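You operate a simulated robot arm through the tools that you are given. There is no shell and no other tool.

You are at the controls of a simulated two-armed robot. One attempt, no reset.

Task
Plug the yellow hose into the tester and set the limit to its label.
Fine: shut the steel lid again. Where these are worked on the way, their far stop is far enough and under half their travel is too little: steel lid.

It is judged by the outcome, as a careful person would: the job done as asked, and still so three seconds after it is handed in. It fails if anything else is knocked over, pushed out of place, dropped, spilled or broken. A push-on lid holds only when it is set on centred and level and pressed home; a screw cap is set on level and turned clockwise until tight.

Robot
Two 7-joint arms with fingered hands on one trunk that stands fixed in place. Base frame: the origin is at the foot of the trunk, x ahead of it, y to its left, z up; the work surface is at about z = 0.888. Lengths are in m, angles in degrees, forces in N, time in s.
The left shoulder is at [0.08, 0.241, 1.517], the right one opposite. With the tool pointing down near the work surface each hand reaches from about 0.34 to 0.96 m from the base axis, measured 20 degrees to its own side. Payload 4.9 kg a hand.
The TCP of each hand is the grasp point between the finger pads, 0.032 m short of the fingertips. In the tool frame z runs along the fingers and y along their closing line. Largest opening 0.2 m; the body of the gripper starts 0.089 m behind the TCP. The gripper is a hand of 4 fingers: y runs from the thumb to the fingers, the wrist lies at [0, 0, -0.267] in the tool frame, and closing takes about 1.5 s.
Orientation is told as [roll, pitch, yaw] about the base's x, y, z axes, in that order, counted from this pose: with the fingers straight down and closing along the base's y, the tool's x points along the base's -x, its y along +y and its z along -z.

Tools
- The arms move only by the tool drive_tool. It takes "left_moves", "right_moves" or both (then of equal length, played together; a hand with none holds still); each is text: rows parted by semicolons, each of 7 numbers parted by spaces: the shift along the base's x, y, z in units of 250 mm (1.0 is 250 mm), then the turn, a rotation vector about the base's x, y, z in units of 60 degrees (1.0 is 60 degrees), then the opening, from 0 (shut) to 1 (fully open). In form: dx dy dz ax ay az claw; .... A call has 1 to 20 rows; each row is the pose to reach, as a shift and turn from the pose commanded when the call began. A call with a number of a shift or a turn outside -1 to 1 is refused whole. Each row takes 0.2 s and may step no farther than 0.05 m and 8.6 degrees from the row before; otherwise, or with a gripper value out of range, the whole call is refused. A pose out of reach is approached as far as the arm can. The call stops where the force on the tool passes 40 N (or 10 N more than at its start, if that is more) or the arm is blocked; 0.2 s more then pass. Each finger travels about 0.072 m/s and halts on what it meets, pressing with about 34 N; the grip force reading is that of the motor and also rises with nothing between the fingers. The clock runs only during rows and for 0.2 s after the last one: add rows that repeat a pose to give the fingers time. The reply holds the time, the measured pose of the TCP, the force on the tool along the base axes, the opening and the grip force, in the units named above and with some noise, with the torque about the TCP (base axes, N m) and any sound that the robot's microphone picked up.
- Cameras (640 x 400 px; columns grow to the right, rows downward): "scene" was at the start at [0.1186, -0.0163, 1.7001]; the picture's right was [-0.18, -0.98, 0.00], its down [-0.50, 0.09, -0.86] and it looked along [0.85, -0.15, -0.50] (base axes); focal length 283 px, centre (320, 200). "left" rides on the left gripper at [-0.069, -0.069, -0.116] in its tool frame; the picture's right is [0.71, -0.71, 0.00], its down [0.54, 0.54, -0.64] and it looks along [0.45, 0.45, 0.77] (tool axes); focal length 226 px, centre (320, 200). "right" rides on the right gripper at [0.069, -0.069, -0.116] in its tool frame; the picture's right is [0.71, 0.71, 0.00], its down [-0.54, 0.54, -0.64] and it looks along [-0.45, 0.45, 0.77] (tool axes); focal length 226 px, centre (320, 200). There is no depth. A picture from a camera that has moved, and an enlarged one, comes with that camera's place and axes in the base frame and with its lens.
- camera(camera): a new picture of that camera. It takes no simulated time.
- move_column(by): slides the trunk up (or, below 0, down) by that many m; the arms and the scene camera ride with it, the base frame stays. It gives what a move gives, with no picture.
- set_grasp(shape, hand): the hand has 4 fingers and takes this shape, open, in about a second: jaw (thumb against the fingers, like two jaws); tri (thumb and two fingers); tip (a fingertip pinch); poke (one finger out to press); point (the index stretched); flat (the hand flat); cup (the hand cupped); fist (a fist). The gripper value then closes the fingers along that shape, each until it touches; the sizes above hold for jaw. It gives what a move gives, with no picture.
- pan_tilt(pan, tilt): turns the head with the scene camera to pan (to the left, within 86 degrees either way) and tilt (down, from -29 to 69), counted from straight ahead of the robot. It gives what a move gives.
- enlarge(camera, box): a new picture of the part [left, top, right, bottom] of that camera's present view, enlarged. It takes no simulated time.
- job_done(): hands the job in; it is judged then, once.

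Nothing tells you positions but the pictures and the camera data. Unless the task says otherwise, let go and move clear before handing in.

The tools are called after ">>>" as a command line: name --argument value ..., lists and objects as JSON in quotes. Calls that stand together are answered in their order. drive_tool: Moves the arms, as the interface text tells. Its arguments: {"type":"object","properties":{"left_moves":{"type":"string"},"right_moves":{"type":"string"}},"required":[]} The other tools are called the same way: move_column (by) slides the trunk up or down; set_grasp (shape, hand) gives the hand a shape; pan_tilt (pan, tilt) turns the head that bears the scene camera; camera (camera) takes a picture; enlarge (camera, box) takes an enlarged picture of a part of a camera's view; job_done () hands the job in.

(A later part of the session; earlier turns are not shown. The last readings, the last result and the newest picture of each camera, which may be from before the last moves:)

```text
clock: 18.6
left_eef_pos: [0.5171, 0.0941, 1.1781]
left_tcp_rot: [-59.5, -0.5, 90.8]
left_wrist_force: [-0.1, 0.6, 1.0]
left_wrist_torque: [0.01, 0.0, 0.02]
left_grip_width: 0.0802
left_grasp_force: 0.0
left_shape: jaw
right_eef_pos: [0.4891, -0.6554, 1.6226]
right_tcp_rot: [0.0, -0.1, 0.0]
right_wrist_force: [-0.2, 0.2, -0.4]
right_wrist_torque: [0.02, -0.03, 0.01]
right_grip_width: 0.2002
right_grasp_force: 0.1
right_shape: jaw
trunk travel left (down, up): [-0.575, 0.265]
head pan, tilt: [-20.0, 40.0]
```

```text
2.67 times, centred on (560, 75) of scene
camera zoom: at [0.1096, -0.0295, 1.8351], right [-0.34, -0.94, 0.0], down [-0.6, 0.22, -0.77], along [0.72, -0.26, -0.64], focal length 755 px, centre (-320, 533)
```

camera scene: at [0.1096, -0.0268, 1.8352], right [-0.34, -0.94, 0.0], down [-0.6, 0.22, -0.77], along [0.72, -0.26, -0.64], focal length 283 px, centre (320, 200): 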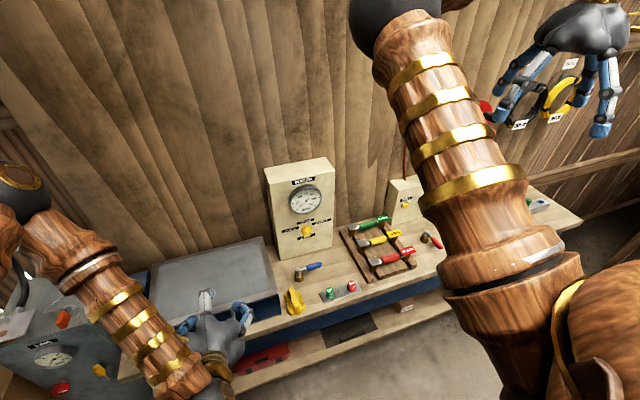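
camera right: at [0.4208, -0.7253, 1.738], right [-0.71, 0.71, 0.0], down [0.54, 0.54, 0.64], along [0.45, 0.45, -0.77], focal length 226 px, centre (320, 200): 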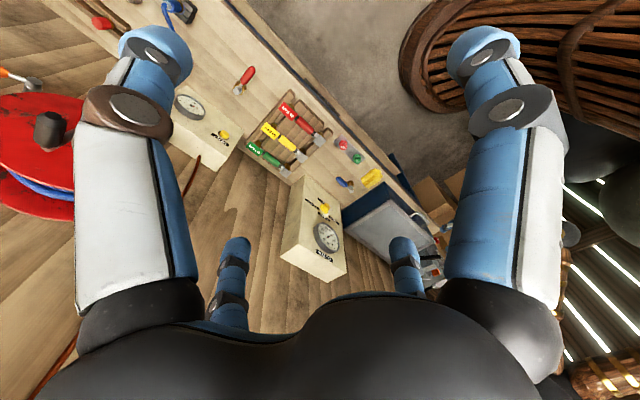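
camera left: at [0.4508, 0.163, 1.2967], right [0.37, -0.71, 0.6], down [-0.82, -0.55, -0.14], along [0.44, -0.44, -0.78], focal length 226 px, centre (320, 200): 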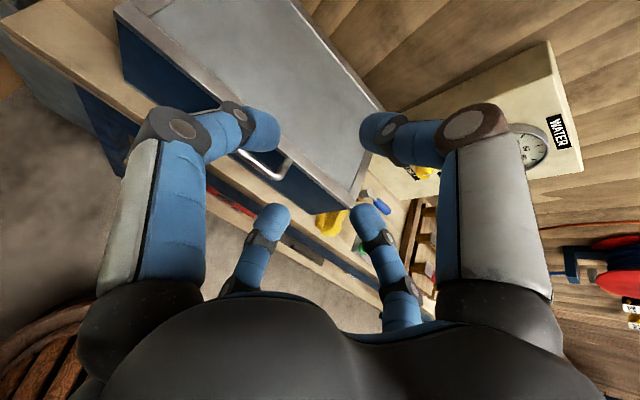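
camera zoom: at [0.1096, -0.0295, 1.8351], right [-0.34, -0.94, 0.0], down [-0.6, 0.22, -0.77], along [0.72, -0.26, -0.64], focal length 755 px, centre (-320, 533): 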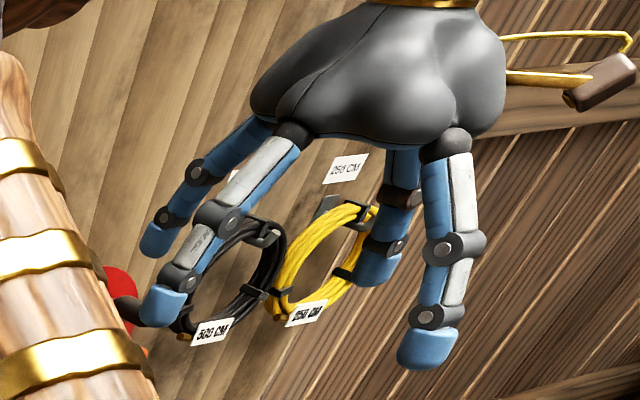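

In "tip" the side fingers seem to spread away, which would suit bars and sleeves. I check how tip and tri look when partly closed on the free right hand.

>>> set_grasp --shape "tip" --hand "right"

>>> drive_tool --right_moves "0 0 0 0 0 0 0.2; 0 0 0 0 0 0 0.2; 0 0 0 0 0 0 0.2; 0 0 0 0 0 0 0.2; 0 0 0 0 0 0 0.2; 0 0 0 0 0 0 0.2; 0 0 0 0 0 0 0.2"

>>> camera --camera "right"

>>> enlarge --camera "scene" --box '[480, 0, 640, 150]'

>>> set_grasp --shape "tri" --hand "right"

>>> drive_tool --right_moves "0 0 0 0 0 0 0.2; 0 0 0 0 0 0 0.2; 0 0 0 0 0 0 0.2; 0 0 0 0 0 0 0.2; 0 0 0 0 0 0 0.2; 0 0 0 0 0 0 0.2; 0 0 0 0 0 0 0.2"

>>> camera --camera "right"

>>> enlarge --camera "scene" --box '[480, 0, 640, 150]'

>>> set_grasp --shape "jaw" --hand "right"

>>> drive_tool --right_moves "0 0 0 0 0 0 0.2; 0 0 0 0 0 0 0.2; 0 0 0 0 0 0 0.2; 0 0 0 0 0 0 0.2; 0 0 0 0 0 0 0.2; 0 0 0 0 0 0 0.2; 0 0 0 0 0 0 0.2"

>>> camera --camera "right"

>>> enlarge --camera "scene" --box '[480, 0, 640, 150]'

```text
clock: 19.4
left_eef_pos: [0.5168, 0.0941, 1.1772]
left_tcp_rot: [-59.4, -0.5, 90.7]
left_wrist_force: [-0.7, 0.3, -0.4]
left_wrist_torque: [-0.01, -0.01, -0.01]
left_grip_width: 0.0802
left_grasp_force: 0.1
left_shape: jaw
right_eef_pos: [0.4896, -0.6549, 1.6208]
right_tcp_rot: [0.0, 0.0, -0.1]
right_wrist_force: [0.8, 0.8, -0.5]
right_wrist_torque: [-0.04, -0.02, 0.0]
right_grip_width: 0.2003
right_grasp_force: 0.1
right_shape: tip
trunk travel left (down, up): [-0.575, 0.265]
head pan, tilt: [-20.0, 40.0]
```

```text
clock: 21.1
left_eef_pos: [0.5173, 0.0928, 1.1776]
left_tcp_rot: [-59.5, -0.4, 90.8]
left_wrist_force: [0.2, 0.7, -1.3]
left_wrist_torque: [0.05, -0.01, -0.01]
left_grip_width: 0.0803
left_grasp_force: 0.2
left_shape: jaw
right_eef_pos: [0.4889, -0.6558, 1.6226]
right_tcp_rot: [0.0, 0.0, 0.0]
right_wrist_force: [-0.5, -1.3, 0.4]
right_wrist_torque: [0.0, -0.02, 0.02]
right_grip_width: 0.0405
right_grasp_force: 0.1
right_shape: tip
trunk travel left (down, up): [-0.575, 0.265]
head pan, tilt: [-20.0, 40.0]
```

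```text
taken
camera right: at [0.4208, -0.7253, 1.738], right [-0.71, 0.71, 0.0], down [0.54, 0.54, 0.64], along [0.45, 0.45, -0.77], focal length 226 px, centre (320, 200)
```

right: 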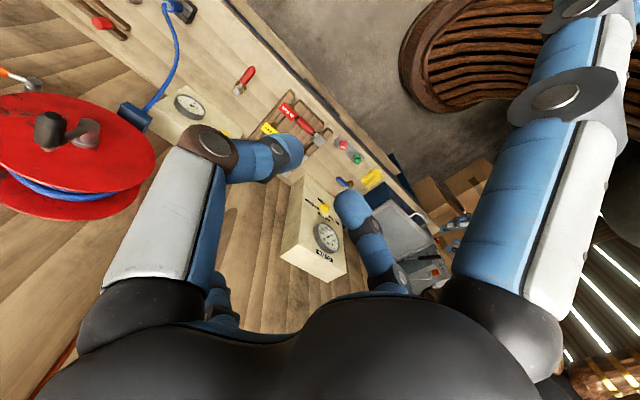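

```text
2.67 times, centred on (560, 75) of scene
camera zoom: at [0.1096, -0.0295, 1.8351], right [-0.34, -0.94, 0.0], down [-0.6, 0.22, -0.77], along [0.72, -0.26, -0.64], focal length 755 px, centre (-320, 533)
```

zoom: 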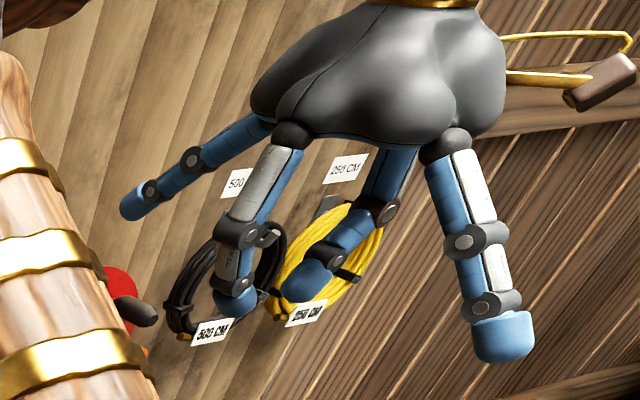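

```text
clock: 21.9
left_eef_pos: [0.5157, 0.092, 1.1772]
left_tcp_rot: [-59.5, -0.4, 90.9]
left_wrist_force: [-0.1, -0.7, 0.1]
left_wrist_torque: [-0.02, -0.03, 0.03]
left_grip_width: 0.0799
left_grasp_force: 0.1
left_shape: jaw
right_eef_pos: [0.4882, -0.6565, 1.6215]
right_tcp_rot: [0.0, 0.1, -0.1]
right_wrist_force: [0.8, 1.0, 0.0]
right_wrist_torque: [0.0, -0.03, 0.0]
right_grip_width: 0.2
right_grasp_force: 0.0
right_shape: tri
trunk travel left (down, up): [-0.575, 0.265]
head pan, tilt: [-20.0, 40.0]
```

```text
clock: 23.6
left_eef_pos: [0.5171, 0.0936, 1.1777]
left_tcp_rot: [-59.5, -0.5, 90.8]
left_wrist_force: [-0.2, 0.1, 0.2]
left_wrist_torque: [-0.01, -0.03, 0.03]
left_grip_width: 0.08
left_grasp_force: 0.1
left_shape: jaw
right_eef_pos: [0.4889, -0.6553, 1.6218]
right_tcp_rot: [0.0, 0.1, -0.2]
right_wrist_force: [-0.3, -0.4, 0.4]
right_wrist_torque: [0.04, -0.01, -0.01]
right_grip_width: 0.0404
right_grasp_force: 0.1
right_shape: tri
trunk travel left (down, up): [-0.575, 0.265]
head pan, tilt: [-20.0, 40.0]
```

```text
taken
camera right: at [0.4208, -0.7253, 1.738], right [-0.71, 0.71, 0.0], down [0.54, 0.54, 0.64], along [0.45, 0.45, -0.77], focal length 226 px, centre (320, 200)
```

right: 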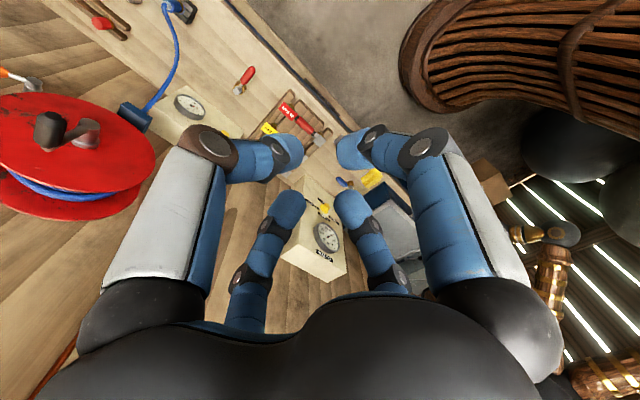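

```text
2.67 times, centred on (560, 75) of scene
camera zoom: at [0.1096, -0.0295, 1.8351], right [-0.34, -0.94, 0.0], down [-0.6, 0.22, -0.77], along [0.72, -0.26, -0.64], focal length 755 px, centre (-320, 533)
```

zoom: 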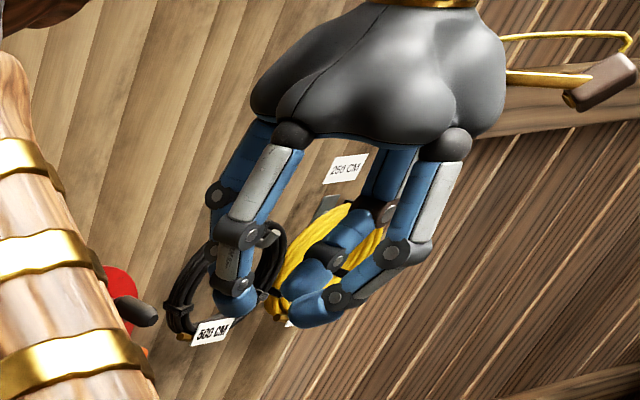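

```text
clock: 24.4
left_eef_pos: [0.5174, 0.0932, 1.1767]
left_tcp_rot: [-59.5, -0.5, 90.9]
left_wrist_force: [0.7, 0.0, 0.1]
left_wrist_torque: [0.0, 0.03, 0.01]
left_grip_width: 0.08
left_grasp_force: 0.0
left_shape: jaw
right_eef_pos: [0.4894, -0.656, 1.622]
right_tcp_rot: [0.0, 0.1, 0.0]
right_wrist_force: [-0.7, -0.1, -0.8]
right_wrist_torque: [-0.01, 0.01, -0.03]
right_grip_width: 0.2002
right_grasp_force: 0.1
right_shape: jaw
trunk travel left (down, up): [-0.575, 0.265]
head pan, tilt: [-20.0, 40.0]
```

```text
clock: 26.1
left_eef_pos: [0.5168, 0.0932, 1.1772]
left_tcp_rot: [-59.4, -0.5, 90.8]
left_wrist_force: [0.4, 0.3, -0.8]
left_wrist_torque: [0.01, 0.03, -0.01]
left_grip_width: 0.0802
left_grasp_force: 0.2
left_shape: jaw
right_eef_pos: [0.4887, -0.6544, 1.6207]
right_tcp_rot: [0.1, 0.0, 0.1]
right_wrist_force: [0.2, -0.6, 0.8]
right_wrist_torque: [0.01, 0.0, 0.03]
right_grip_width: 0.0402
right_grasp_force: 0.1
right_shape: jaw
trunk travel left (down, up): [-0.575, 0.265]
head pan, tilt: [-20.0, 40.0]
```

```text
taken
camera right: at [0.4208, -0.7253, 1.738], right [-0.71, 0.71, 0.0], down [0.54, 0.54, 0.64], along [0.45, 0.45, -0.77], focal length 226 px, centre (320, 200)
```

right: 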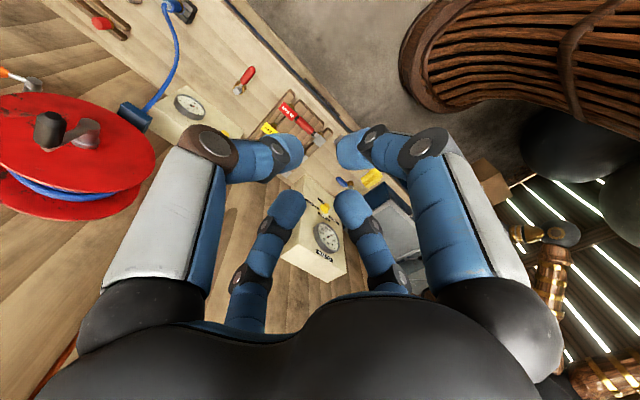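

```text
2.67 times, centred on (560, 75) of scene
camera zoom: at [0.1096, -0.0295, 1.8351], right [-0.34, -0.94, 0.0], down [-0.6, 0.22, -0.77], along [0.72, -0.26, -0.64], focal length 755 px, centre (-320, 533)
```

zoom: 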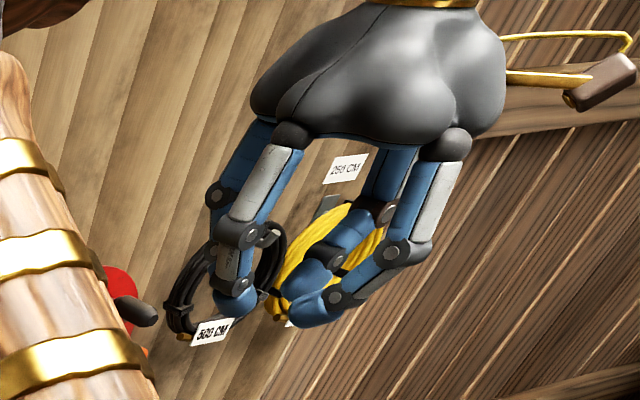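

"Tip" pinches with only the thumb and the opposing finger, with the side fingers out of the way, so I use it for the handle. I set it on the left hand, and lower the hand in front of the box.

>>> set_grasp --shape "tip" --hand "left"

>>> drive_tool --left_moves "0 0.02 -0.1 0 0 0 0.6; 0 0.04 -0.2 0 0 0 0.5; 0 0.06 -0.3 0 0 0 0.4; 0 0.08 -0.4 0 0 0 0.4; 0 0.1 -0.5 0 0 0 0.4; 0 0.12 -0.5 0 0 0 0.4"

>>> camera --camera "left"

>>> camera --camera "scene"

```text
clock: 26.9
left_eef_pos: [0.5174, 0.0939, 1.177]
left_tcp_rot: [-59.6, -0.5, 90.7]
left_wrist_force: [-0.2, 0.1, -0.2]
left_wrist_torque: [0.0, -0.01, 0.05]
left_grip_width: 0.1998
left_grasp_force: 0.0
left_shape: tip
right_eef_pos: [0.4887, -0.6546, 1.6217]
right_tcp_rot: [0.0, 0.1, 0.0]
right_wrist_force: [0.4, -1.0, -0.2]
right_wrist_torque: [0.01, 0.0, -0.01]
right_grip_width: 0.0403
right_grasp_force: 0.2
right_shape: jaw
trunk travel left (down, up): [-0.575, 0.265]
head pan, tilt: [-20.0, 40.0]
```

```text
clock: 28.4
left_eef_pos: [0.5191, 0.045, 1.1123]
left_tcp_rot: [-59.7, -0.3, 90.5]
left_wrist_force: [0.8, -0.1, -0.4]
left_wrist_torque: [-0.01, -0.02, -0.02]
left_grip_width: 0.0801
left_grasp_force: 0.1
left_shape: tip
left hand out of reach, approached as far as the arm can: row 1, 2, 3, 4, 5, 6
right_eef_pos: [0.49, -0.6564, 1.6207]
right_tcp_rot: [-0.1, 0.0, 0.0]
right_wrist_force: [0.8, -0.4, -0.7]
right_wrist_torque: [0.01, -0.04, -0.01]
right_grip_width: 0.0405
right_grasp_force: 0.0
right_shape: jaw
trunk travel left (down, up): [-0.575, 0.265]
head pan, tilt: [-20.0, 40.0]
```

```text
taken
camera left: at [0.4526, 0.1133, 1.2327], right [0.36, -0.71, 0.61], down [-0.82, -0.55, -0.15], along [0.44, -0.45, -0.78], focal length 226 px, centre (320, 200)
```

left: 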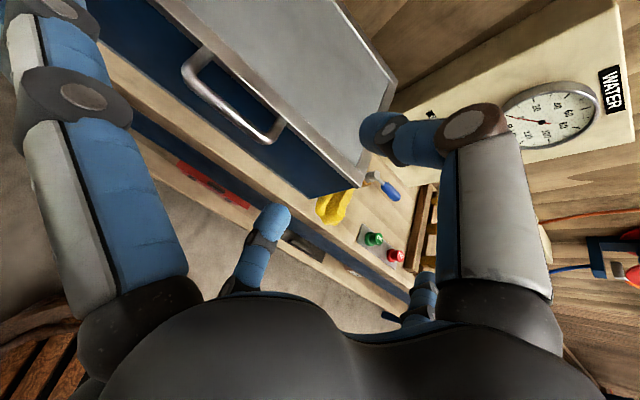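

```text
taken
camera scene: at [0.1092, -0.0295, 1.8351], right [-0.34, -0.94, 0.0], down [-0.6, 0.22, -0.77], along [0.72, -0.26, -0.64], focal length 283 px, centre (320, 200)
```

scene: 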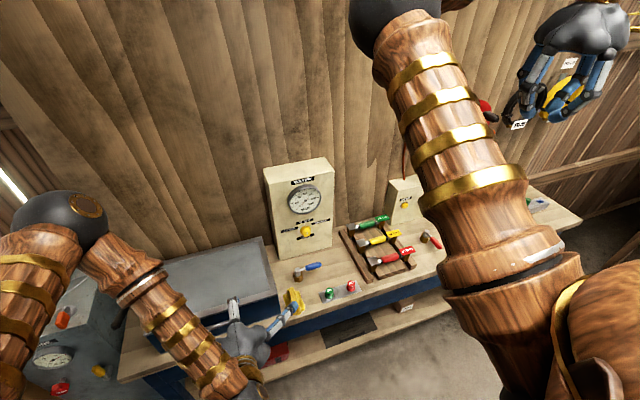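

The arm is at a joint limit in this pose (y slid to 0.045). I try a less steep forward pitch, which should be enough to hook the bar.

>>> drive_tool --left_moves "0 0.05 0 0 0.1 0 0.4; 0 0.1 0 0 0.2 0 0.4; 0 0.15 0 0 0.3 0 0.4; 0 0.2 0 0 0.35 0 0.4; 0 0.25 0 0 0.4 0 0.4; 0 0.32 0 0 0.4 0 0.4"

```text
clock: 29.8
left_eef_pos: [0.518, 0.1246, 1.1124]
left_tcp_rot: [-36.0, 0.1, 90.1]
left_wrist_force: [-0.2, 0.3, -0.1]
left_wrist_torque: [-0.01, -0.02, 0.0]
left_grip_width: 0.08
left_grasp_force: 0.0
left_shape: tip
right_eef_pos: [0.4883, -0.6533, 1.6222]
right_tcp_rot: [-0.1, 0.0, -0.1]
right_wrist_force: [0.3, 0.5, -0.1]
right_wrist_torque: [-0.06, 0.0, -0.02]
right_grip_width: 0.04
right_grasp_force: 0.1
right_shape: jaw
trunk travel left (down, up): [-0.575, 0.265]
head pan, tilt: [-20.0, 40.0]
```

At pitch −36° the arm reaches properly. I move to a pre-approach spot just above and in front of the bar and look.

>>> drive_tool --left_moves "0.06 0 -0.1 0 0 0 0.3; 0.12 0 -0.217 0 0 0 0.25; 0.12 0 -0.217 0 0 0 0.25"

>>> camera --camera "left"

>>> pan_tilt --pan 15 --tilt 52

>>> camera --camera "scene"

```text
clock: 30.6
left_eef_pos: [0.55, 0.1227, 1.0569]
left_tcp_rot: [-35.9, 0.0, 90.0]
left_wrist_force: [0.4, 0.0, 0.3]
left_wrist_torque: [0.02, -0.01, 0.02]
left_grip_width: 0.0506
left_grasp_force: 0.1
left_shape: tip
right_eef_pos: [0.4896, -0.656, 1.6217]
right_tcp_rot: [0.1, 0.0, 0.0]
right_wrist_force: [0.0, -0.4, -0.5]
right_wrist_torque: [-0.01, -0.02, 0.03]
right_grip_width: 0.0403
right_grasp_force: 0.0
right_shape: jaw
trunk travel left (down, up): [-0.575, 0.265]
head pan, tilt: [-20.0, 40.0]
```

```text
taken
camera left: at [0.537, 0.193, 1.1927], right [0.57, -0.71, 0.41], down [-0.82, -0.54, 0.2], along [0.08, -0.45, -0.89], focal length 226 px, centre (320, 200)
```

left: 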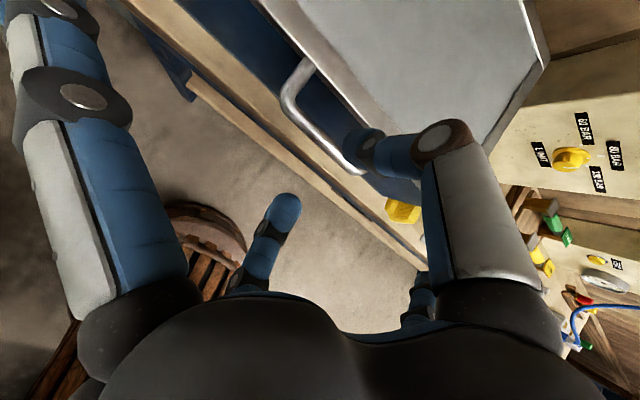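

```text
clock: 31.6
left_eef_pos: [0.5494, 0.1244, 1.057]
left_tcp_rot: [-36.0, -0.1, 90.0]
left_wrist_force: [0.4, 0.1, 1.1]
left_wrist_torque: [-0.02, -0.04, -0.01]
left_grip_width: 0.0502
left_grasp_force: 0.1
left_shape: tip
right_eef_pos: [0.4878, -0.6553, 1.6216]
right_tcp_rot: [0.0, 0.0, 0.0]
right_wrist_force: [0.5, 0.7, 0.1]
right_wrist_torque: [-0.01, 0.03, 0.05]
right_grip_width: 0.0403
right_grasp_force: 0.0
right_shape: jaw
trunk travel left (down, up): [-0.575, 0.265]
head pan, tilt: [15.0, 52.0]
```

```text
taken
camera scene: at [0.1024, 0.0192, 1.8183], right [0.26, -0.97, 0.0], down [-0.76, -0.2, -0.62], along [0.59, 0.16, -0.79], focal length 283 px, centre (320, 200)
```

scene: 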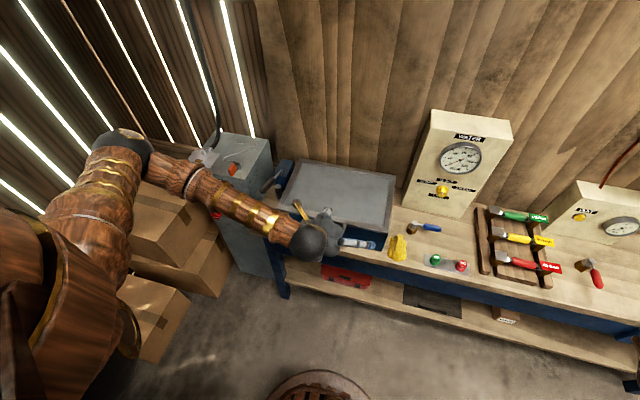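

>>> enlarge --camera "left" --box '[260, 40, 420, 200]'

>>> enlarge --camera "scene" --box '[270, 150, 410, 280]'

```text
2.50 times, centred on (340, 120) of left
camera zoom: at [0.5372, 0.1932, 1.1925], right [0.57, -0.71, 0.41], down [-0.82, -0.54, 0.2], along [0.08, -0.45, -0.89], focal length 565 px, centre (270, 400)
```

zoom: 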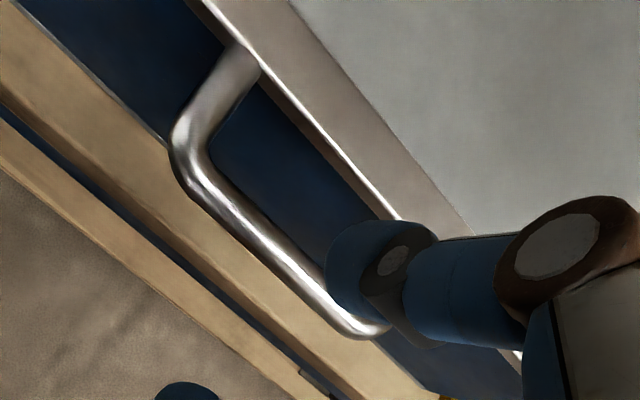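

```text
3.08 times, centred on (340, 215) of scene
camera zoom: at [0.1024, 0.0192, 1.8183], right [0.26, -0.97, 0.0], down [-0.76, -0.2, -0.62], along [0.59, 0.16, -0.79], focal length 871 px, centre (258, 154)
```

zoom: 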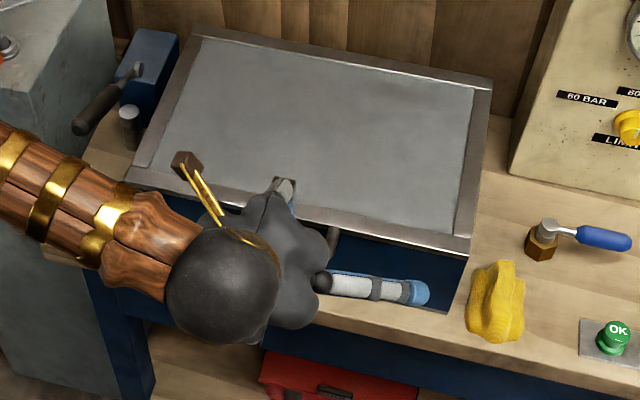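

The bar is at about (0.599, 0.126, 1.001), lid edge at x≈0.633. I slide the open pinch (thumb behind the bar, finger in front) onto it and close.

>>> drive_tool --left_moves "0 0 0 0 0 0 0.2; 0.034 0.004 -0.045 0 0 0 0.2; 0.068 0.004 -0.09 0 0 0 0.2; 0.102 0.004 -0.135 0 0 0 0.2; 0.136 0.004 -0.18 0 0 0 0.2"

>>> enlarge --camera "left" --box '[200, 20, 440, 260]'

>>> enlarge --camera "scene" --box '[270, 150, 410, 280]'

```text
clock: 32.8
left_eef_pos: [0.5835, 0.1239, 1.0109]
left_tcp_rot: [-36.0, -0.1, 90.0]
left_wrist_force: [0.7, -0.2, 1.0]
left_wrist_torque: [-0.01, -0.01, 0.0]
left_grip_width: 0.0403
left_grasp_force: 0.1
left_shape: tip
right_eef_pos: [0.4895, -0.6556, 1.621]
right_tcp_rot: [0.0, 0.1, -0.1]
right_wrist_force: [0.9, -0.6, -0.8]
right_wrist_torque: [0.0, 0.0, 0.01]
right_grip_width: 0.0404
right_grasp_force: 0.1
right_shape: jaw
trunk travel left (down, up): [-0.575, 0.265]
head pan, tilt: [15.0, 52.0]
```

```text
1.67 times, centred on (320, 140) of left
camera zoom: at [0.5717, 0.1935, 1.1475], right [0.57, -0.71, 0.41], down [-0.81, -0.54, 0.2], along [0.08, -0.45, -0.89], focal length 377 px, centre (320, 300)
```

zoom: 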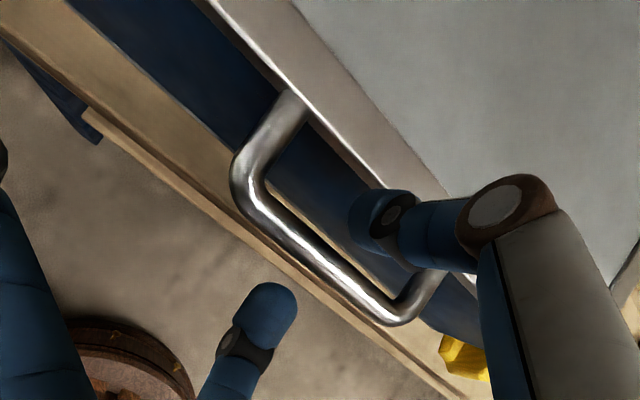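

```text
3.08 times, centred on (340, 215) of scene
camera zoom: at [0.1027, 0.0188, 1.8183], right [0.26, -0.97, 0.0], down [-0.76, -0.2, -0.62], along [0.59, 0.16, -0.79], focal length 871 px, centre (258, 154)
```

zoom: 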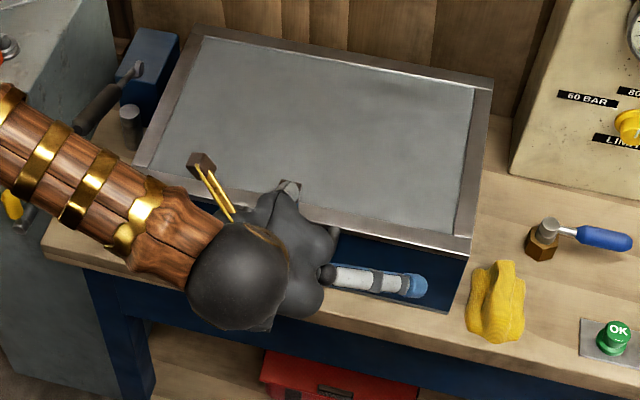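

The bar lies between the thumb (inside the U) and the finger. I close the pinch.

>>> drive_tool --left_moves "0 0 0 0 0 0 0; 0 0 0 0 0 0 0; 0 0 0 0 0 0 0; 0 0 0 0 0 0 0"

>>> enlarge --camera "left" --box '[200, 20, 440, 260]'

```text
clock: 33.8
left_eef_pos: [0.5843, 0.1245, 1.0122]
left_tcp_rot: [-35.8, -0.1, 90.0]
left_wrist_force: [3.3, 0.4, 0.3]
left_wrist_torque: [0.03, -0.08, 0.0]
left_grip_width: 0.0086
left_grasp_force: 34.4
left_shape: tip
right_eef_pos: [0.4897, -0.6565, 1.6212]
right_tcp_rot: [0.1, 0.0, 0.0]
right_wrist_force: [-0.2, 0.1, -0.1]
right_wrist_torque: [0.01, 0.04, 0.0]
right_grip_width: 0.0402
right_grasp_force: 0.1
right_shape: jaw
trunk travel left (down, up): [-0.575, 0.265]
head pan, tilt: [15.0, 52.0]
```

```text
1.67 times, centred on (320, 140) of left
camera zoom: at [0.5719, 0.1939, 1.1477], right [0.57, -0.71, 0.41], down [-0.81, -0.54, 0.2], along [0.08, -0.45, -0.89], focal length 377 px, centre (320, 300)
```

zoom: 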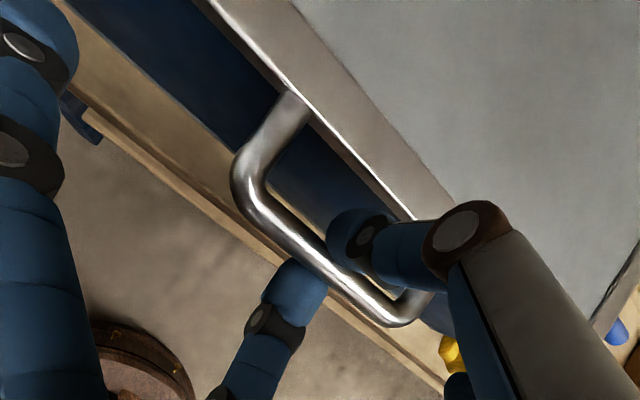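

Gripped (width 8.6 mm, 34 N). Now I lift along an arc about a rear hinge at about x≈0.893, up to about 30° first.

>>> drive_tool --left_moves "0.009 0 0.126 0 0.05 0 0; 0.030 0 0.25 0 0.1 0 0; 0.065 0 0.372 0 0.15 0 0; 0.112 0 0.49 0 0.2 0 0; 0.171 0 0.602 0 0.25 0 0"

>>> camera --camera "scene"

>>> camera --camera "left"

```text
clock: 35.0
left_eef_pos: [0.6259, 0.1241, 1.1626]
left_tcp_rot: [-20.8, -0.3, 90.1]
left_wrist_force: [2.2, 3.9, 0.3]
left_wrist_torque: [0.04, 0.04, 0.03]
left_grip_width: 0.0084
left_grasp_force: 33.6
left_shape: tip
right_eef_pos: [0.4903, -0.6563, 1.6207]
right_tcp_rot: [0.0, 0.1, -0.1]
right_wrist_force: [-0.2, 0.0, -0.3]
right_wrist_torque: [0.01, 0.01, 0.0]
right_grip_width: 0.0403
right_grasp_force: 0.0
right_shape: jaw
trunk travel left (down, up): [-0.575, 0.265]
head pan, tilt: [15.0, 52.0]
```

```text
taken
camera scene: at [0.1037, 0.0184, 1.8182], right [0.26, -0.97, 0.0], down [-0.76, -0.2, -0.61], along [0.59, 0.16, -0.79], focal length 283 px, centre (320, 200)
```

scene: 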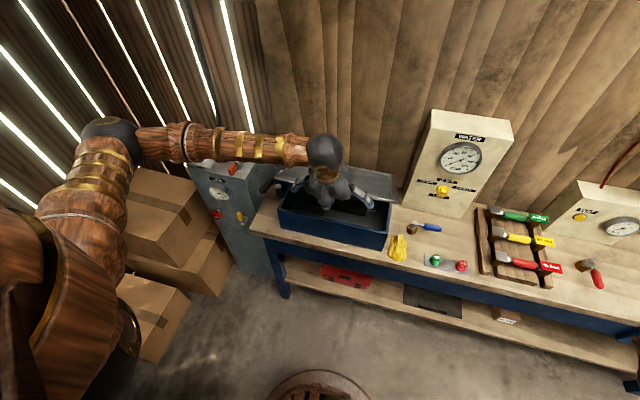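

```text
taken
camera left: at [0.6496, 0.1935, 1.2958], right [0.66, -0.71, 0.25], down [-0.73, -0.54, 0.41], along [-0.15, -0.45, -0.88], focal length 226 px, centre (320, 200)
```

left: 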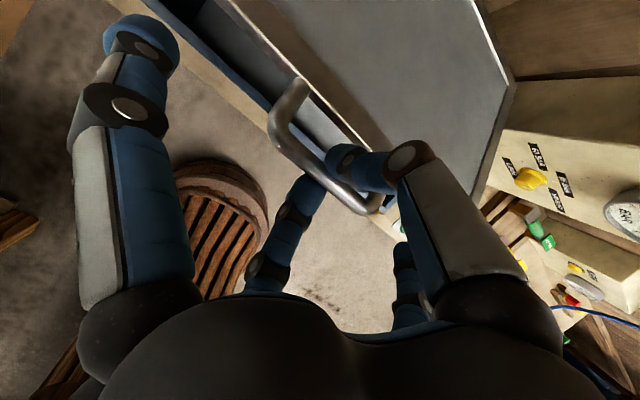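

The lid opens easily with small forces. I continue the arc up to about 72°.

>>> drive_tool --left_moves "0.070 0 0.105 0 0.043 0 0; 0.150 0 0.203 0 0.087 0 0; 0.240 0 0.292 0 0.13 0 0; 0.338 0 0.370 0 0.173 0 0; 0.445 0 0.439 0 0.217 0 0; 0.557 0 0.497 0 0.26 0 0; 0.675 0 0.542 0 0.303 0 0"

>>> camera --camera "scene"

>>> camera --camera "left"

```text
clock: 36.6
left_eef_pos: [0.7925, 0.1239, 1.302]
left_tcp_rot: [-2.8, -0.1, 90.1]
left_wrist_force: [-10.0, 3.5, 25.0]
left_wrist_torque: [0.08, -0.02, 0.05]
left_grip_width: 0.0108
left_grasp_force: 34.2
left_shape: tip
right_eef_pos: [0.4845, -0.6561, 1.6233]
right_tcp_rot: [0.0, -0.1, 0.0]
right_wrist_force: [-0.9, -0.1, 0.3]
right_wrist_torque: [0.02, 0.03, -0.01]
right_grip_width: 0.0402
right_grasp_force: 0.0
right_shape: jaw
trunk travel left (down, up): [-0.575, 0.265]
head pan, tilt: [15.0, 52.0]
```

```text
taken
camera scene: at [0.0974, 0.0175, 1.8188], right [0.26, -0.97, 0.0], down [-0.76, -0.2, -0.62], along [0.6, 0.16, -0.79], focal length 283 px, centre (320, 200)
```

scene: 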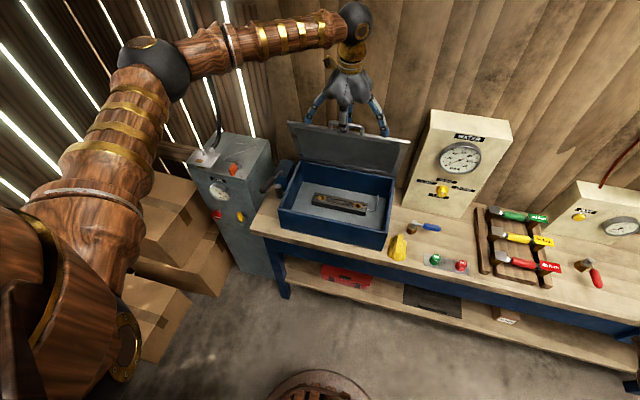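

```text
taken
camera left: at [0.8556, 0.1935, 1.4227], right [0.71, -0.71, 0.03], down [-0.57, -0.54, 0.61], along [-0.41, -0.45, -0.79], focal length 226 px, centre (320, 200)
```

left: 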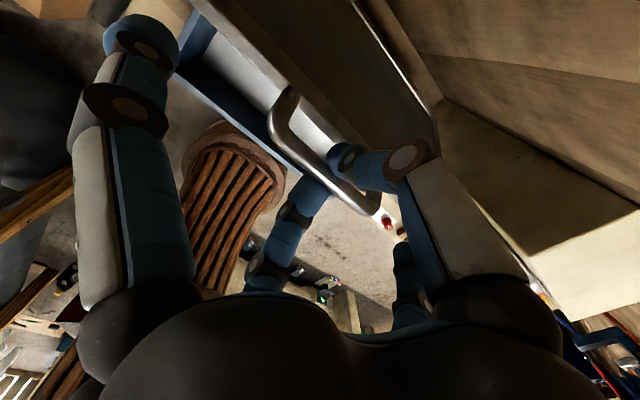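

The lid stands at about 70°, and inside the box a dark socket block is visible. My arc is slightly too tight (25 N radially), so I ease outward and then continue toward vertical, tilting the palm away from the back wall (x≈0.956).

>>> drive_tool --left_moves "-0.01 0 0.03 0 0 0 0; 0.05 0 0.05 0 -0.05 0 0; 0.106 0 0.06 0 -0.1 0 0"

>>> camera --camera "left"

>>> enlarge --camera "scene" --box '[240, 60, 440, 260]'

```text
clock: 37.4
left_eef_pos: [0.8218, 0.1243, 1.3122]
left_tcp_rot: [-8.7, -0.1, 90.0]
left_wrist_force: [-2.0, -2.4, 0.8]
left_wrist_torque: [-0.05, 0.12, -0.04]
left_grip_width: 0.0092
left_grasp_force: 33.6
left_shape: tip
right_eef_pos: [0.4889, -0.6547, 1.6212]
right_tcp_rot: [0.0, 0.0, -0.1]
right_wrist_force: [-0.6, 0.8, 0.4]
right_wrist_torque: [-0.04, 0.01, 0.01]
right_grip_width: 0.0404
right_grasp_force: 0.0
right_shape: jaw
trunk travel left (down, up): [-0.575, 0.265]
head pan, tilt: [15.0, 52.0]
```

```text
taken
camera left: at [0.8724, 0.1939, 1.439], right [0.7, -0.71, 0.11], down [-0.63, -0.54, 0.55], along [-0.33, -0.45, -0.83], focal length 226 px, centre (320, 200)
```

left: 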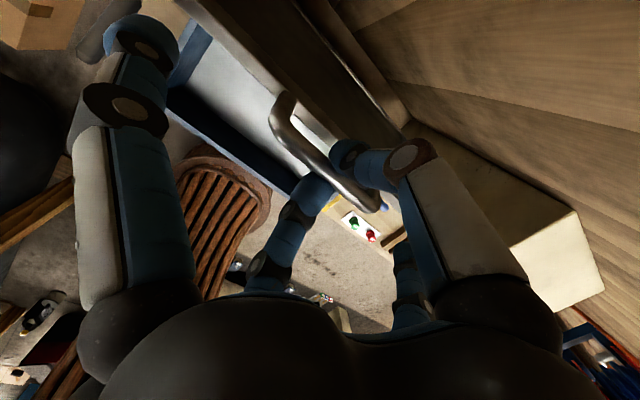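

```text
2.00 times, centred on (340, 160) of scene
camera zoom: at [0.1021, 0.0192, 1.8181], right [0.26, -0.97, 0.0], down [-0.76, -0.2, -0.62], along [0.59, 0.16, -0.79], focal length 566 px, centre (280, 280)
```

zoom: 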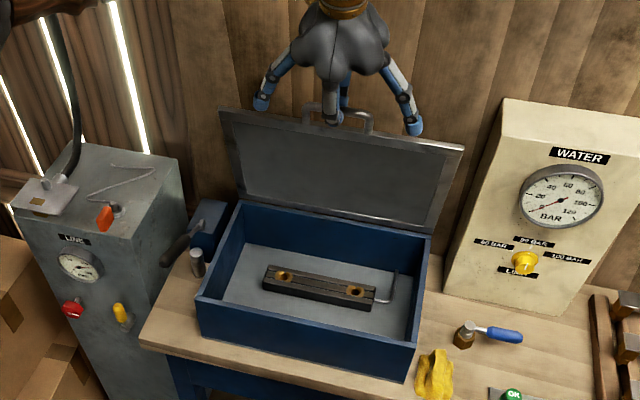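

Inside the box there is a dark block with two brass sockets in a row along y, so the yellow hose's two plugs go there. I push the lid on to vertical and beyond, toward its stop.

>>> drive_tool --left_moves "0.06 0 0.01 0 -0.05 0 0; 0.119 0 0.015 0 -0.105 0 0; 0.18 0 0.018 0 -0.155 0 0; 0.238 0 0.018 0 -0.205 0 0"

>>> camera --camera "left"

>>> enlarge --camera "scene" --box '[240, 60, 440, 260]'

```text
clock: 38.4
left_eef_pos: [0.8823, 0.1247, 1.3164]
left_tcp_rot: [-21.0, 0.0, 90.0]
left_wrist_force: [-0.1, -1.7, -4.6]
left_wrist_torque: [-0.02, 0.23, -0.01]
left_grip_width: 0.0094
left_grasp_force: 33.9
left_shape: tip
right_eef_pos: [0.49, -0.655, 1.6221]
right_tcp_rot: [0.0, 0.1, 0.0]
right_wrist_force: [-0.5, -0.1, -0.2]
right_wrist_torque: [-0.01, 0.0, -0.01]
right_grip_width: 0.0402
right_grasp_force: 0.0
right_shape: jaw
trunk travel left (down, up): [-0.575, 0.265]
head pan, tilt: [15.0, 52.0]
```

```text
taken
camera left: at [0.9046, 0.1937, 1.4509], right [0.66, -0.71, 0.25], down [-0.74, -0.54, 0.41], along [-0.15, -0.45, -0.88], focal length 226 px, centre (320, 200)
```

left: 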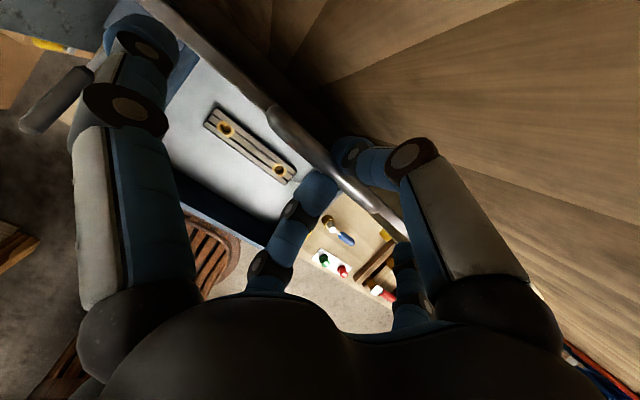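

```text
2.00 times, centred on (340, 160) of scene
camera zoom: at [0.1032, 0.019, 1.8181], right [0.26, -0.97, 0.0], down [-0.76, -0.2, -0.61], along [0.59, 0.16, -0.79], focal length 566 px, centre (280, 280)
```

zoom: 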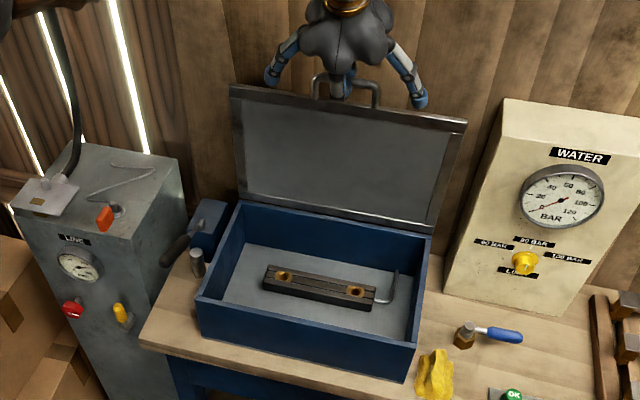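

The lid is now about vertical. I ease it further to feel for the far stop.

>>> drive_tool --left_moves "0.06 0 -0.004 0 -0.05 0 0; 0.12 0 -0.012 0 -0.1 0 0; 0.18 0 -0.023 0 -0.15 0 0"

>>> camera --camera "left"

>>> enlarge --camera "scene" --box '[240, 60, 440, 260]'

```text
clock: 39.2
left_eef_pos: [0.9267, 0.1245, 1.3099]
left_tcp_rot: [-29.9, -0.1, 90.2]
left_wrist_force: [-2.6, -2.8, -12.6]
left_wrist_torque: [-0.01, 0.52, -0.09]
left_grip_width: 0.0095
left_grasp_force: 34.2
left_shape: tip
right_eef_pos: [0.4908, -0.6547, 1.6208]
right_tcp_rot: [-0.1, 0.1, 0.0]
right_wrist_force: [0.2, 0.0, 0.6]
right_wrist_torque: [0.0, 0.01, 0.02]
right_grip_width: 0.0404
right_grasp_force: 0.0
right_shape: jaw
trunk travel left (down, up): [-0.575, 0.265]
head pan, tilt: [15.0, 52.0]
```

```text
taken
camera left: at [0.9295, 0.1939, 1.4463], right [0.61, -0.71, 0.35], down [-0.79, -0.54, 0.29], along [-0.01, -0.45, -0.89], focal length 226 px, centre (320, 200)
```

left: 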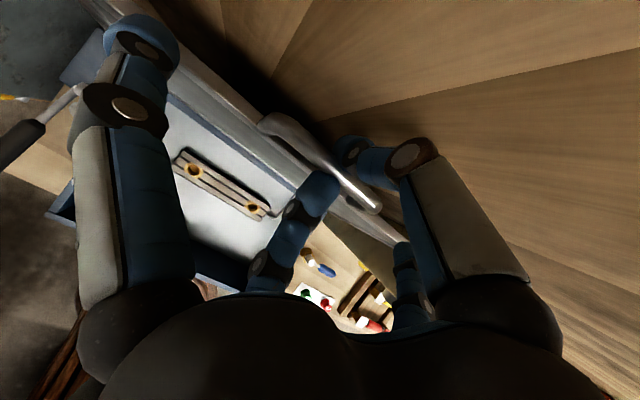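

```text
2.00 times, centred on (340, 160) of scene
camera zoom: at [0.1043, 0.0187, 1.8181], right [0.26, -0.97, 0.0], down [-0.76, -0.2, -0.61], along [0.59, 0.16, -0.79], focal length 566 px, centre (280, 280)
```

zoom: 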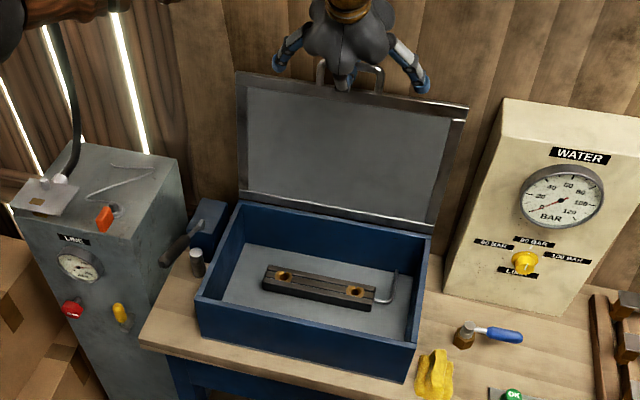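

The lid leans past vertical. I open the pinch a little and draw the hand back up along its own direction, then check that the lid stays open.

>>> drive_tool --left_moves "0 0 0 0 0 0 0.18; 0 0 0 0 0 0 0.18; -0.04 0 0.07 0 0 0 0.18; -0.1 0 0.17 0 0 0 0.2; -0.18 0 0.27 0 0 0 0.2; -0.3 0 0.33 0 0 0 0.2"

>>> enlarge --camera "scene" --box '[240, 60, 440, 260]'

>>> camera --camera "left"

```text
clock: 40.6
left_eef_pos: [0.8484, 0.1259, 1.3953]
left_tcp_rot: [-30.2, -0.1, 90.1]
left_wrist_force: [0.0, 0.1, -0.2]
left_wrist_torque: [0.0, -0.01, -0.02]
left_grip_width: 0.0398
left_grasp_force: 0.0
left_shape: tip
right_eef_pos: [0.4871, -0.655, 1.6229]
right_tcp_rot: [0.0, -0.1, 0.1]
right_wrist_force: [0.0, 0.5, -0.4]
right_wrist_torque: [-0.01, 0.01, 0.02]
right_grip_width: 0.0405
right_grasp_force: 0.1
right_shape: jaw
trunk travel left (down, up): [-0.575, 0.265]
head pan, tilt: [15.0, 52.0]
```

```text
2.00 times, centred on (340, 160) of scene
camera zoom: at [0.1004, 0.0197, 1.8183], right [0.26, -0.97, 0.0], down [-0.76, -0.2, -0.62], along [0.6, 0.16, -0.79], focal length 566 px, centre (280, 280)
```

zoom: 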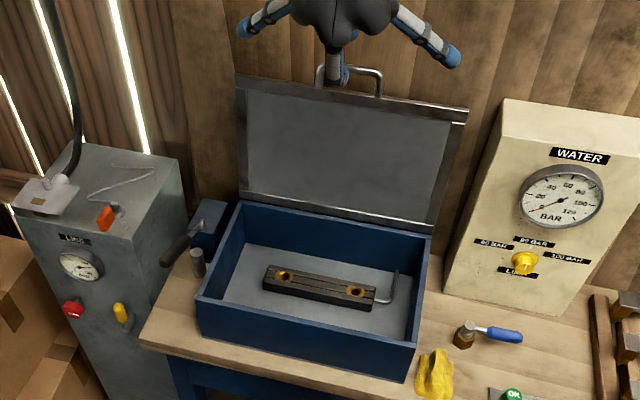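

```text
taken
camera left: at [0.8511, 0.1944, 1.531], right [0.61, -0.71, 0.35], down [-0.79, -0.54, 0.28], along [-0.01, -0.45, -0.89], focal length 226 px, centre (320, 200)
```

left: 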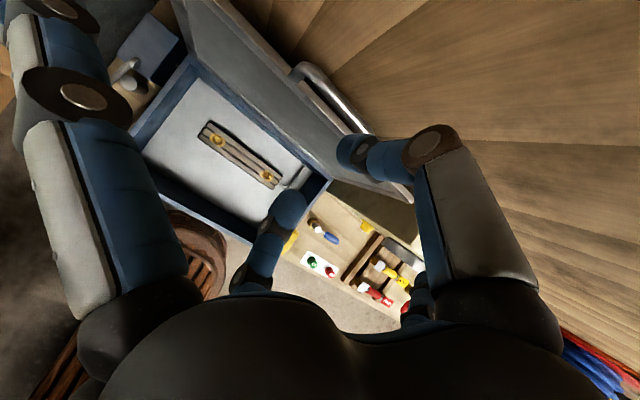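

The lid stays open. While the left camera is above the box, I zoom in on the sockets from both cameras for their positions.

>>> enlarge --camera "left" --box '[180, 100, 320, 200]'

>>> enlarge --camera "scene" --box '[310, 170, 390, 230]'

>>> enlarge --camera "scene" --box '[470, 190, 570, 280]'

```text
4.00 times, centred on (250, 150) of left
camera zoom: at [0.8511, 0.1944, 1.531], right [0.61, -0.71, 0.35], down [-0.79, -0.54, 0.28], along [-0.01, -0.45, -0.89], focal length 904 px, centre (600, 400)
```

zoom: 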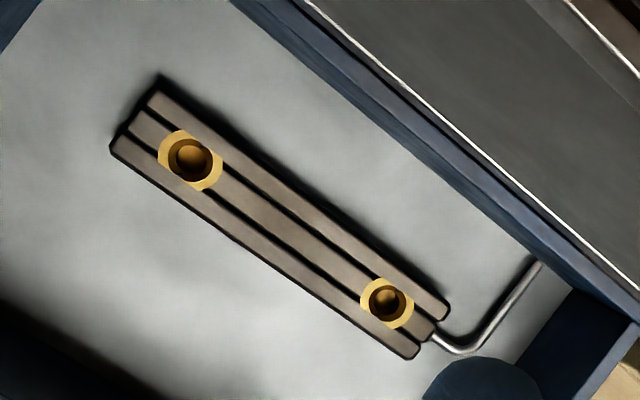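

```text
6.67 times, centred on (350, 200) of scene
camera zoom: at [0.1004, 0.0197, 1.8183], right [0.26, -0.97, 0.0], down [-0.76, -0.2, -0.62], along [0.6, 0.16, -0.79], focal length 1887 px, centre (120, 200)
```

zoom: 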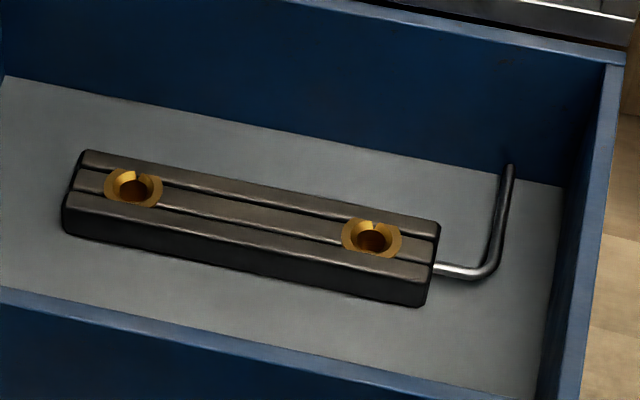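

```text
4.44 times, centred on (520, 235) of scene
camera zoom: at [0.1004, 0.0197, 1.8183], right [0.26, -0.97, 0.0], down [-0.76, -0.2, -0.62], along [0.6, 0.16, -0.79], focal length 1258 px, centre (-569, 44)
```

zoom: 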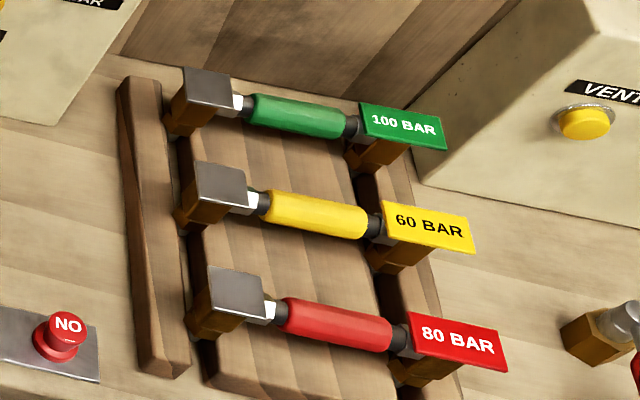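

The sockets come out at about (0.808, 0.200) and (0.808, 0.050), spaced 0.15 m like the hose plugs, so the hose needs no turning. I park the left hand out of the way at the left.

>>> drive_tool --left_moves "-0.12 0.05 0.03 0 0.05 0 0.2; -0.24 0.14 0.06 0 0.1 0 0.2; -0.36 0.22 0.09 0 0.15 0 0.2; -0.48 0.3 0.1 0 0.2 0 0.2; -0.6 0.38 0.11 0 0.25 0 0.2; -0.72 0.46 0.12 0 0.3 0 0.2; -0.84 0.55 0.12 0 0.4 0 0.2; -0.96 0.64 0.12 0 0.5 0 0.2"

>>> drive_tool --left_moves "-0.1 0.1 -0.02 0 0 0 0.2; -0.2 0.2 -0.04 0 0 0 0.2; -0.3 0.3 -0.06 0 0 0 0.2; -0.4 0.42 -0.08 0 0 0 0.2; -0.5 0.54 -0.1 0 0 0 0.2; -0.56 0.64 -0.12 0 0 0 0.2"

>>> camera --camera "scene"

```text
clock: 42.4
left_eef_pos: [0.6097, 0.286, 1.4233]
left_tcp_rot: [0.0, -0.1, 90.0]
left_wrist_force: [-0.4, -0.1, 0.2]
left_wrist_torque: [-0.01, -0.02, 0.03]
left_grip_width: 0.0396
left_grasp_force: 0.0
left_shape: tip
right_eef_pos: [0.489, -0.6548, 1.6223]
right_tcp_rot: [0.0, -0.1, 0.0]
right_wrist_force: [0.3, -0.8, -0.7]
right_wrist_torque: [-0.03, 0.02, 0.0]
right_grip_width: 0.0403
right_grasp_force: 0.1
right_shape: jaw
trunk travel left (down, up): [-0.575, 0.265]
head pan, tilt: [15.0, 52.0]
```

```text
clock: 43.8
left_eef_pos: [0.47, 0.4475, 1.3943]
left_tcp_rot: [-0.2, 0.0, 90.0]
left_wrist_force: [-0.4, 0.2, 0.6]
left_wrist_torque: [0.0, -0.02, -0.02]
left_grip_width: 0.0397
left_grasp_force: 0.1
left_shape: tip
right_eef_pos: [0.4868, -0.6545, 1.6236]
right_tcp_rot: [-0.1, -0.2, 0.0]
right_wrist_force: [-0.2, 0.2, 0.8]
right_wrist_torque: [0.0, -0.01, 0.0]
right_grip_width: 0.0405
right_grasp_force: 0.0
right_shape: jaw
trunk travel left (down, up): [-0.575, 0.265]
head pan, tilt: [15.0, 52.0]
```

```text
taken
camera scene: at [0.1001, 0.0207, 1.8184], right [0.26, -0.97, 0.0], down [-0.76, -0.2, -0.62], along [0.6, 0.16, -0.79], focal length 283 px, centre (320, 200)
```

scene: 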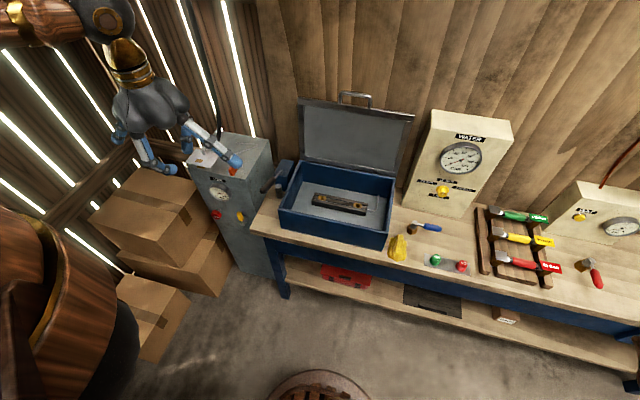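

Left hand is parked. I lower the trunk by 0.25 m so the right arm reaches the rack and box comfortably.

>>> move_column --by -0.25

>>> set_grasp --shape "tip" --hand "right"

>>> camera --camera "scene"

```text
clock: 46.3
left_eef_pos: [0.4716, 0.4462, 1.1437]
left_tcp_rot: [0.0, -0.1, 90.0]
left_wrist_force: [0.0, 0.9, 0.4]
left_wrist_torque: [0.01, 0.0, 0.02]
left_grip_width: 0.0399
left_grasp_force: 0.1
left_shape: tip
right_eef_pos: [0.4893, -0.6554, 1.3709]
right_tcp_rot: [0.0, 0.0, -0.1]
right_wrist_force: [0.8, 0.1, -0.5]
right_wrist_torque: [0.01, -0.03, 0.02]
right_grip_width: 0.0402
right_grasp_force: 0.1
right_shape: jaw
trunk travel left (down, up): [-0.325, 0.515]
head pan, tilt: [15.0, 52.0]
```

```text
clock: 47.2
left_eef_pos: [0.473, 0.4466, 1.1444]
left_tcp_rot: [0.0, -0.1, 90.0]
left_wrist_force: [-0.2, -0.4, -0.4]
left_wrist_torque: [0.01, 0.02, 0.04]
left_grip_width: 0.0402
left_grasp_force: 0.0
left_shape: tip
right_eef_pos: [0.4883, -0.6558, 1.3717]
right_tcp_rot: [0.1, 0.0, 0.0]
right_wrist_force: [-0.2, 0.8, 1.0]
right_wrist_torque: [0.01, 0.01, 0.01]
right_grip_width: 0.1998
right_grasp_force: 0.1
right_shape: tip
trunk travel left (down, up): [-0.325, 0.515]
head pan, tilt: [15.0, 52.0]
```

```text
taken
camera scene: at [0.1022, 0.0192, 1.5683], right [0.26, -0.97, 0.0], down [-0.76, -0.2, -0.62], along [0.59, 0.16, -0.79], focal length 283 px, centre (320, 200)
```

scene: 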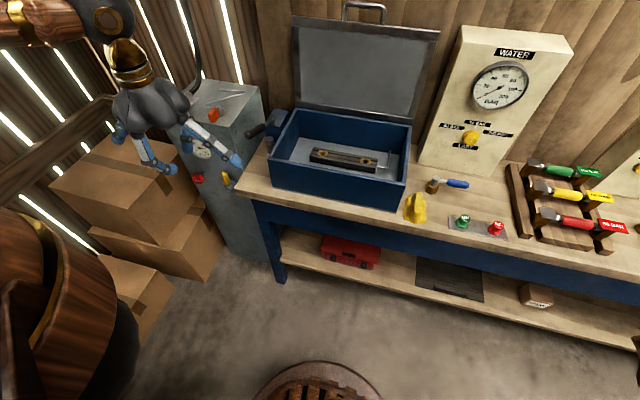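

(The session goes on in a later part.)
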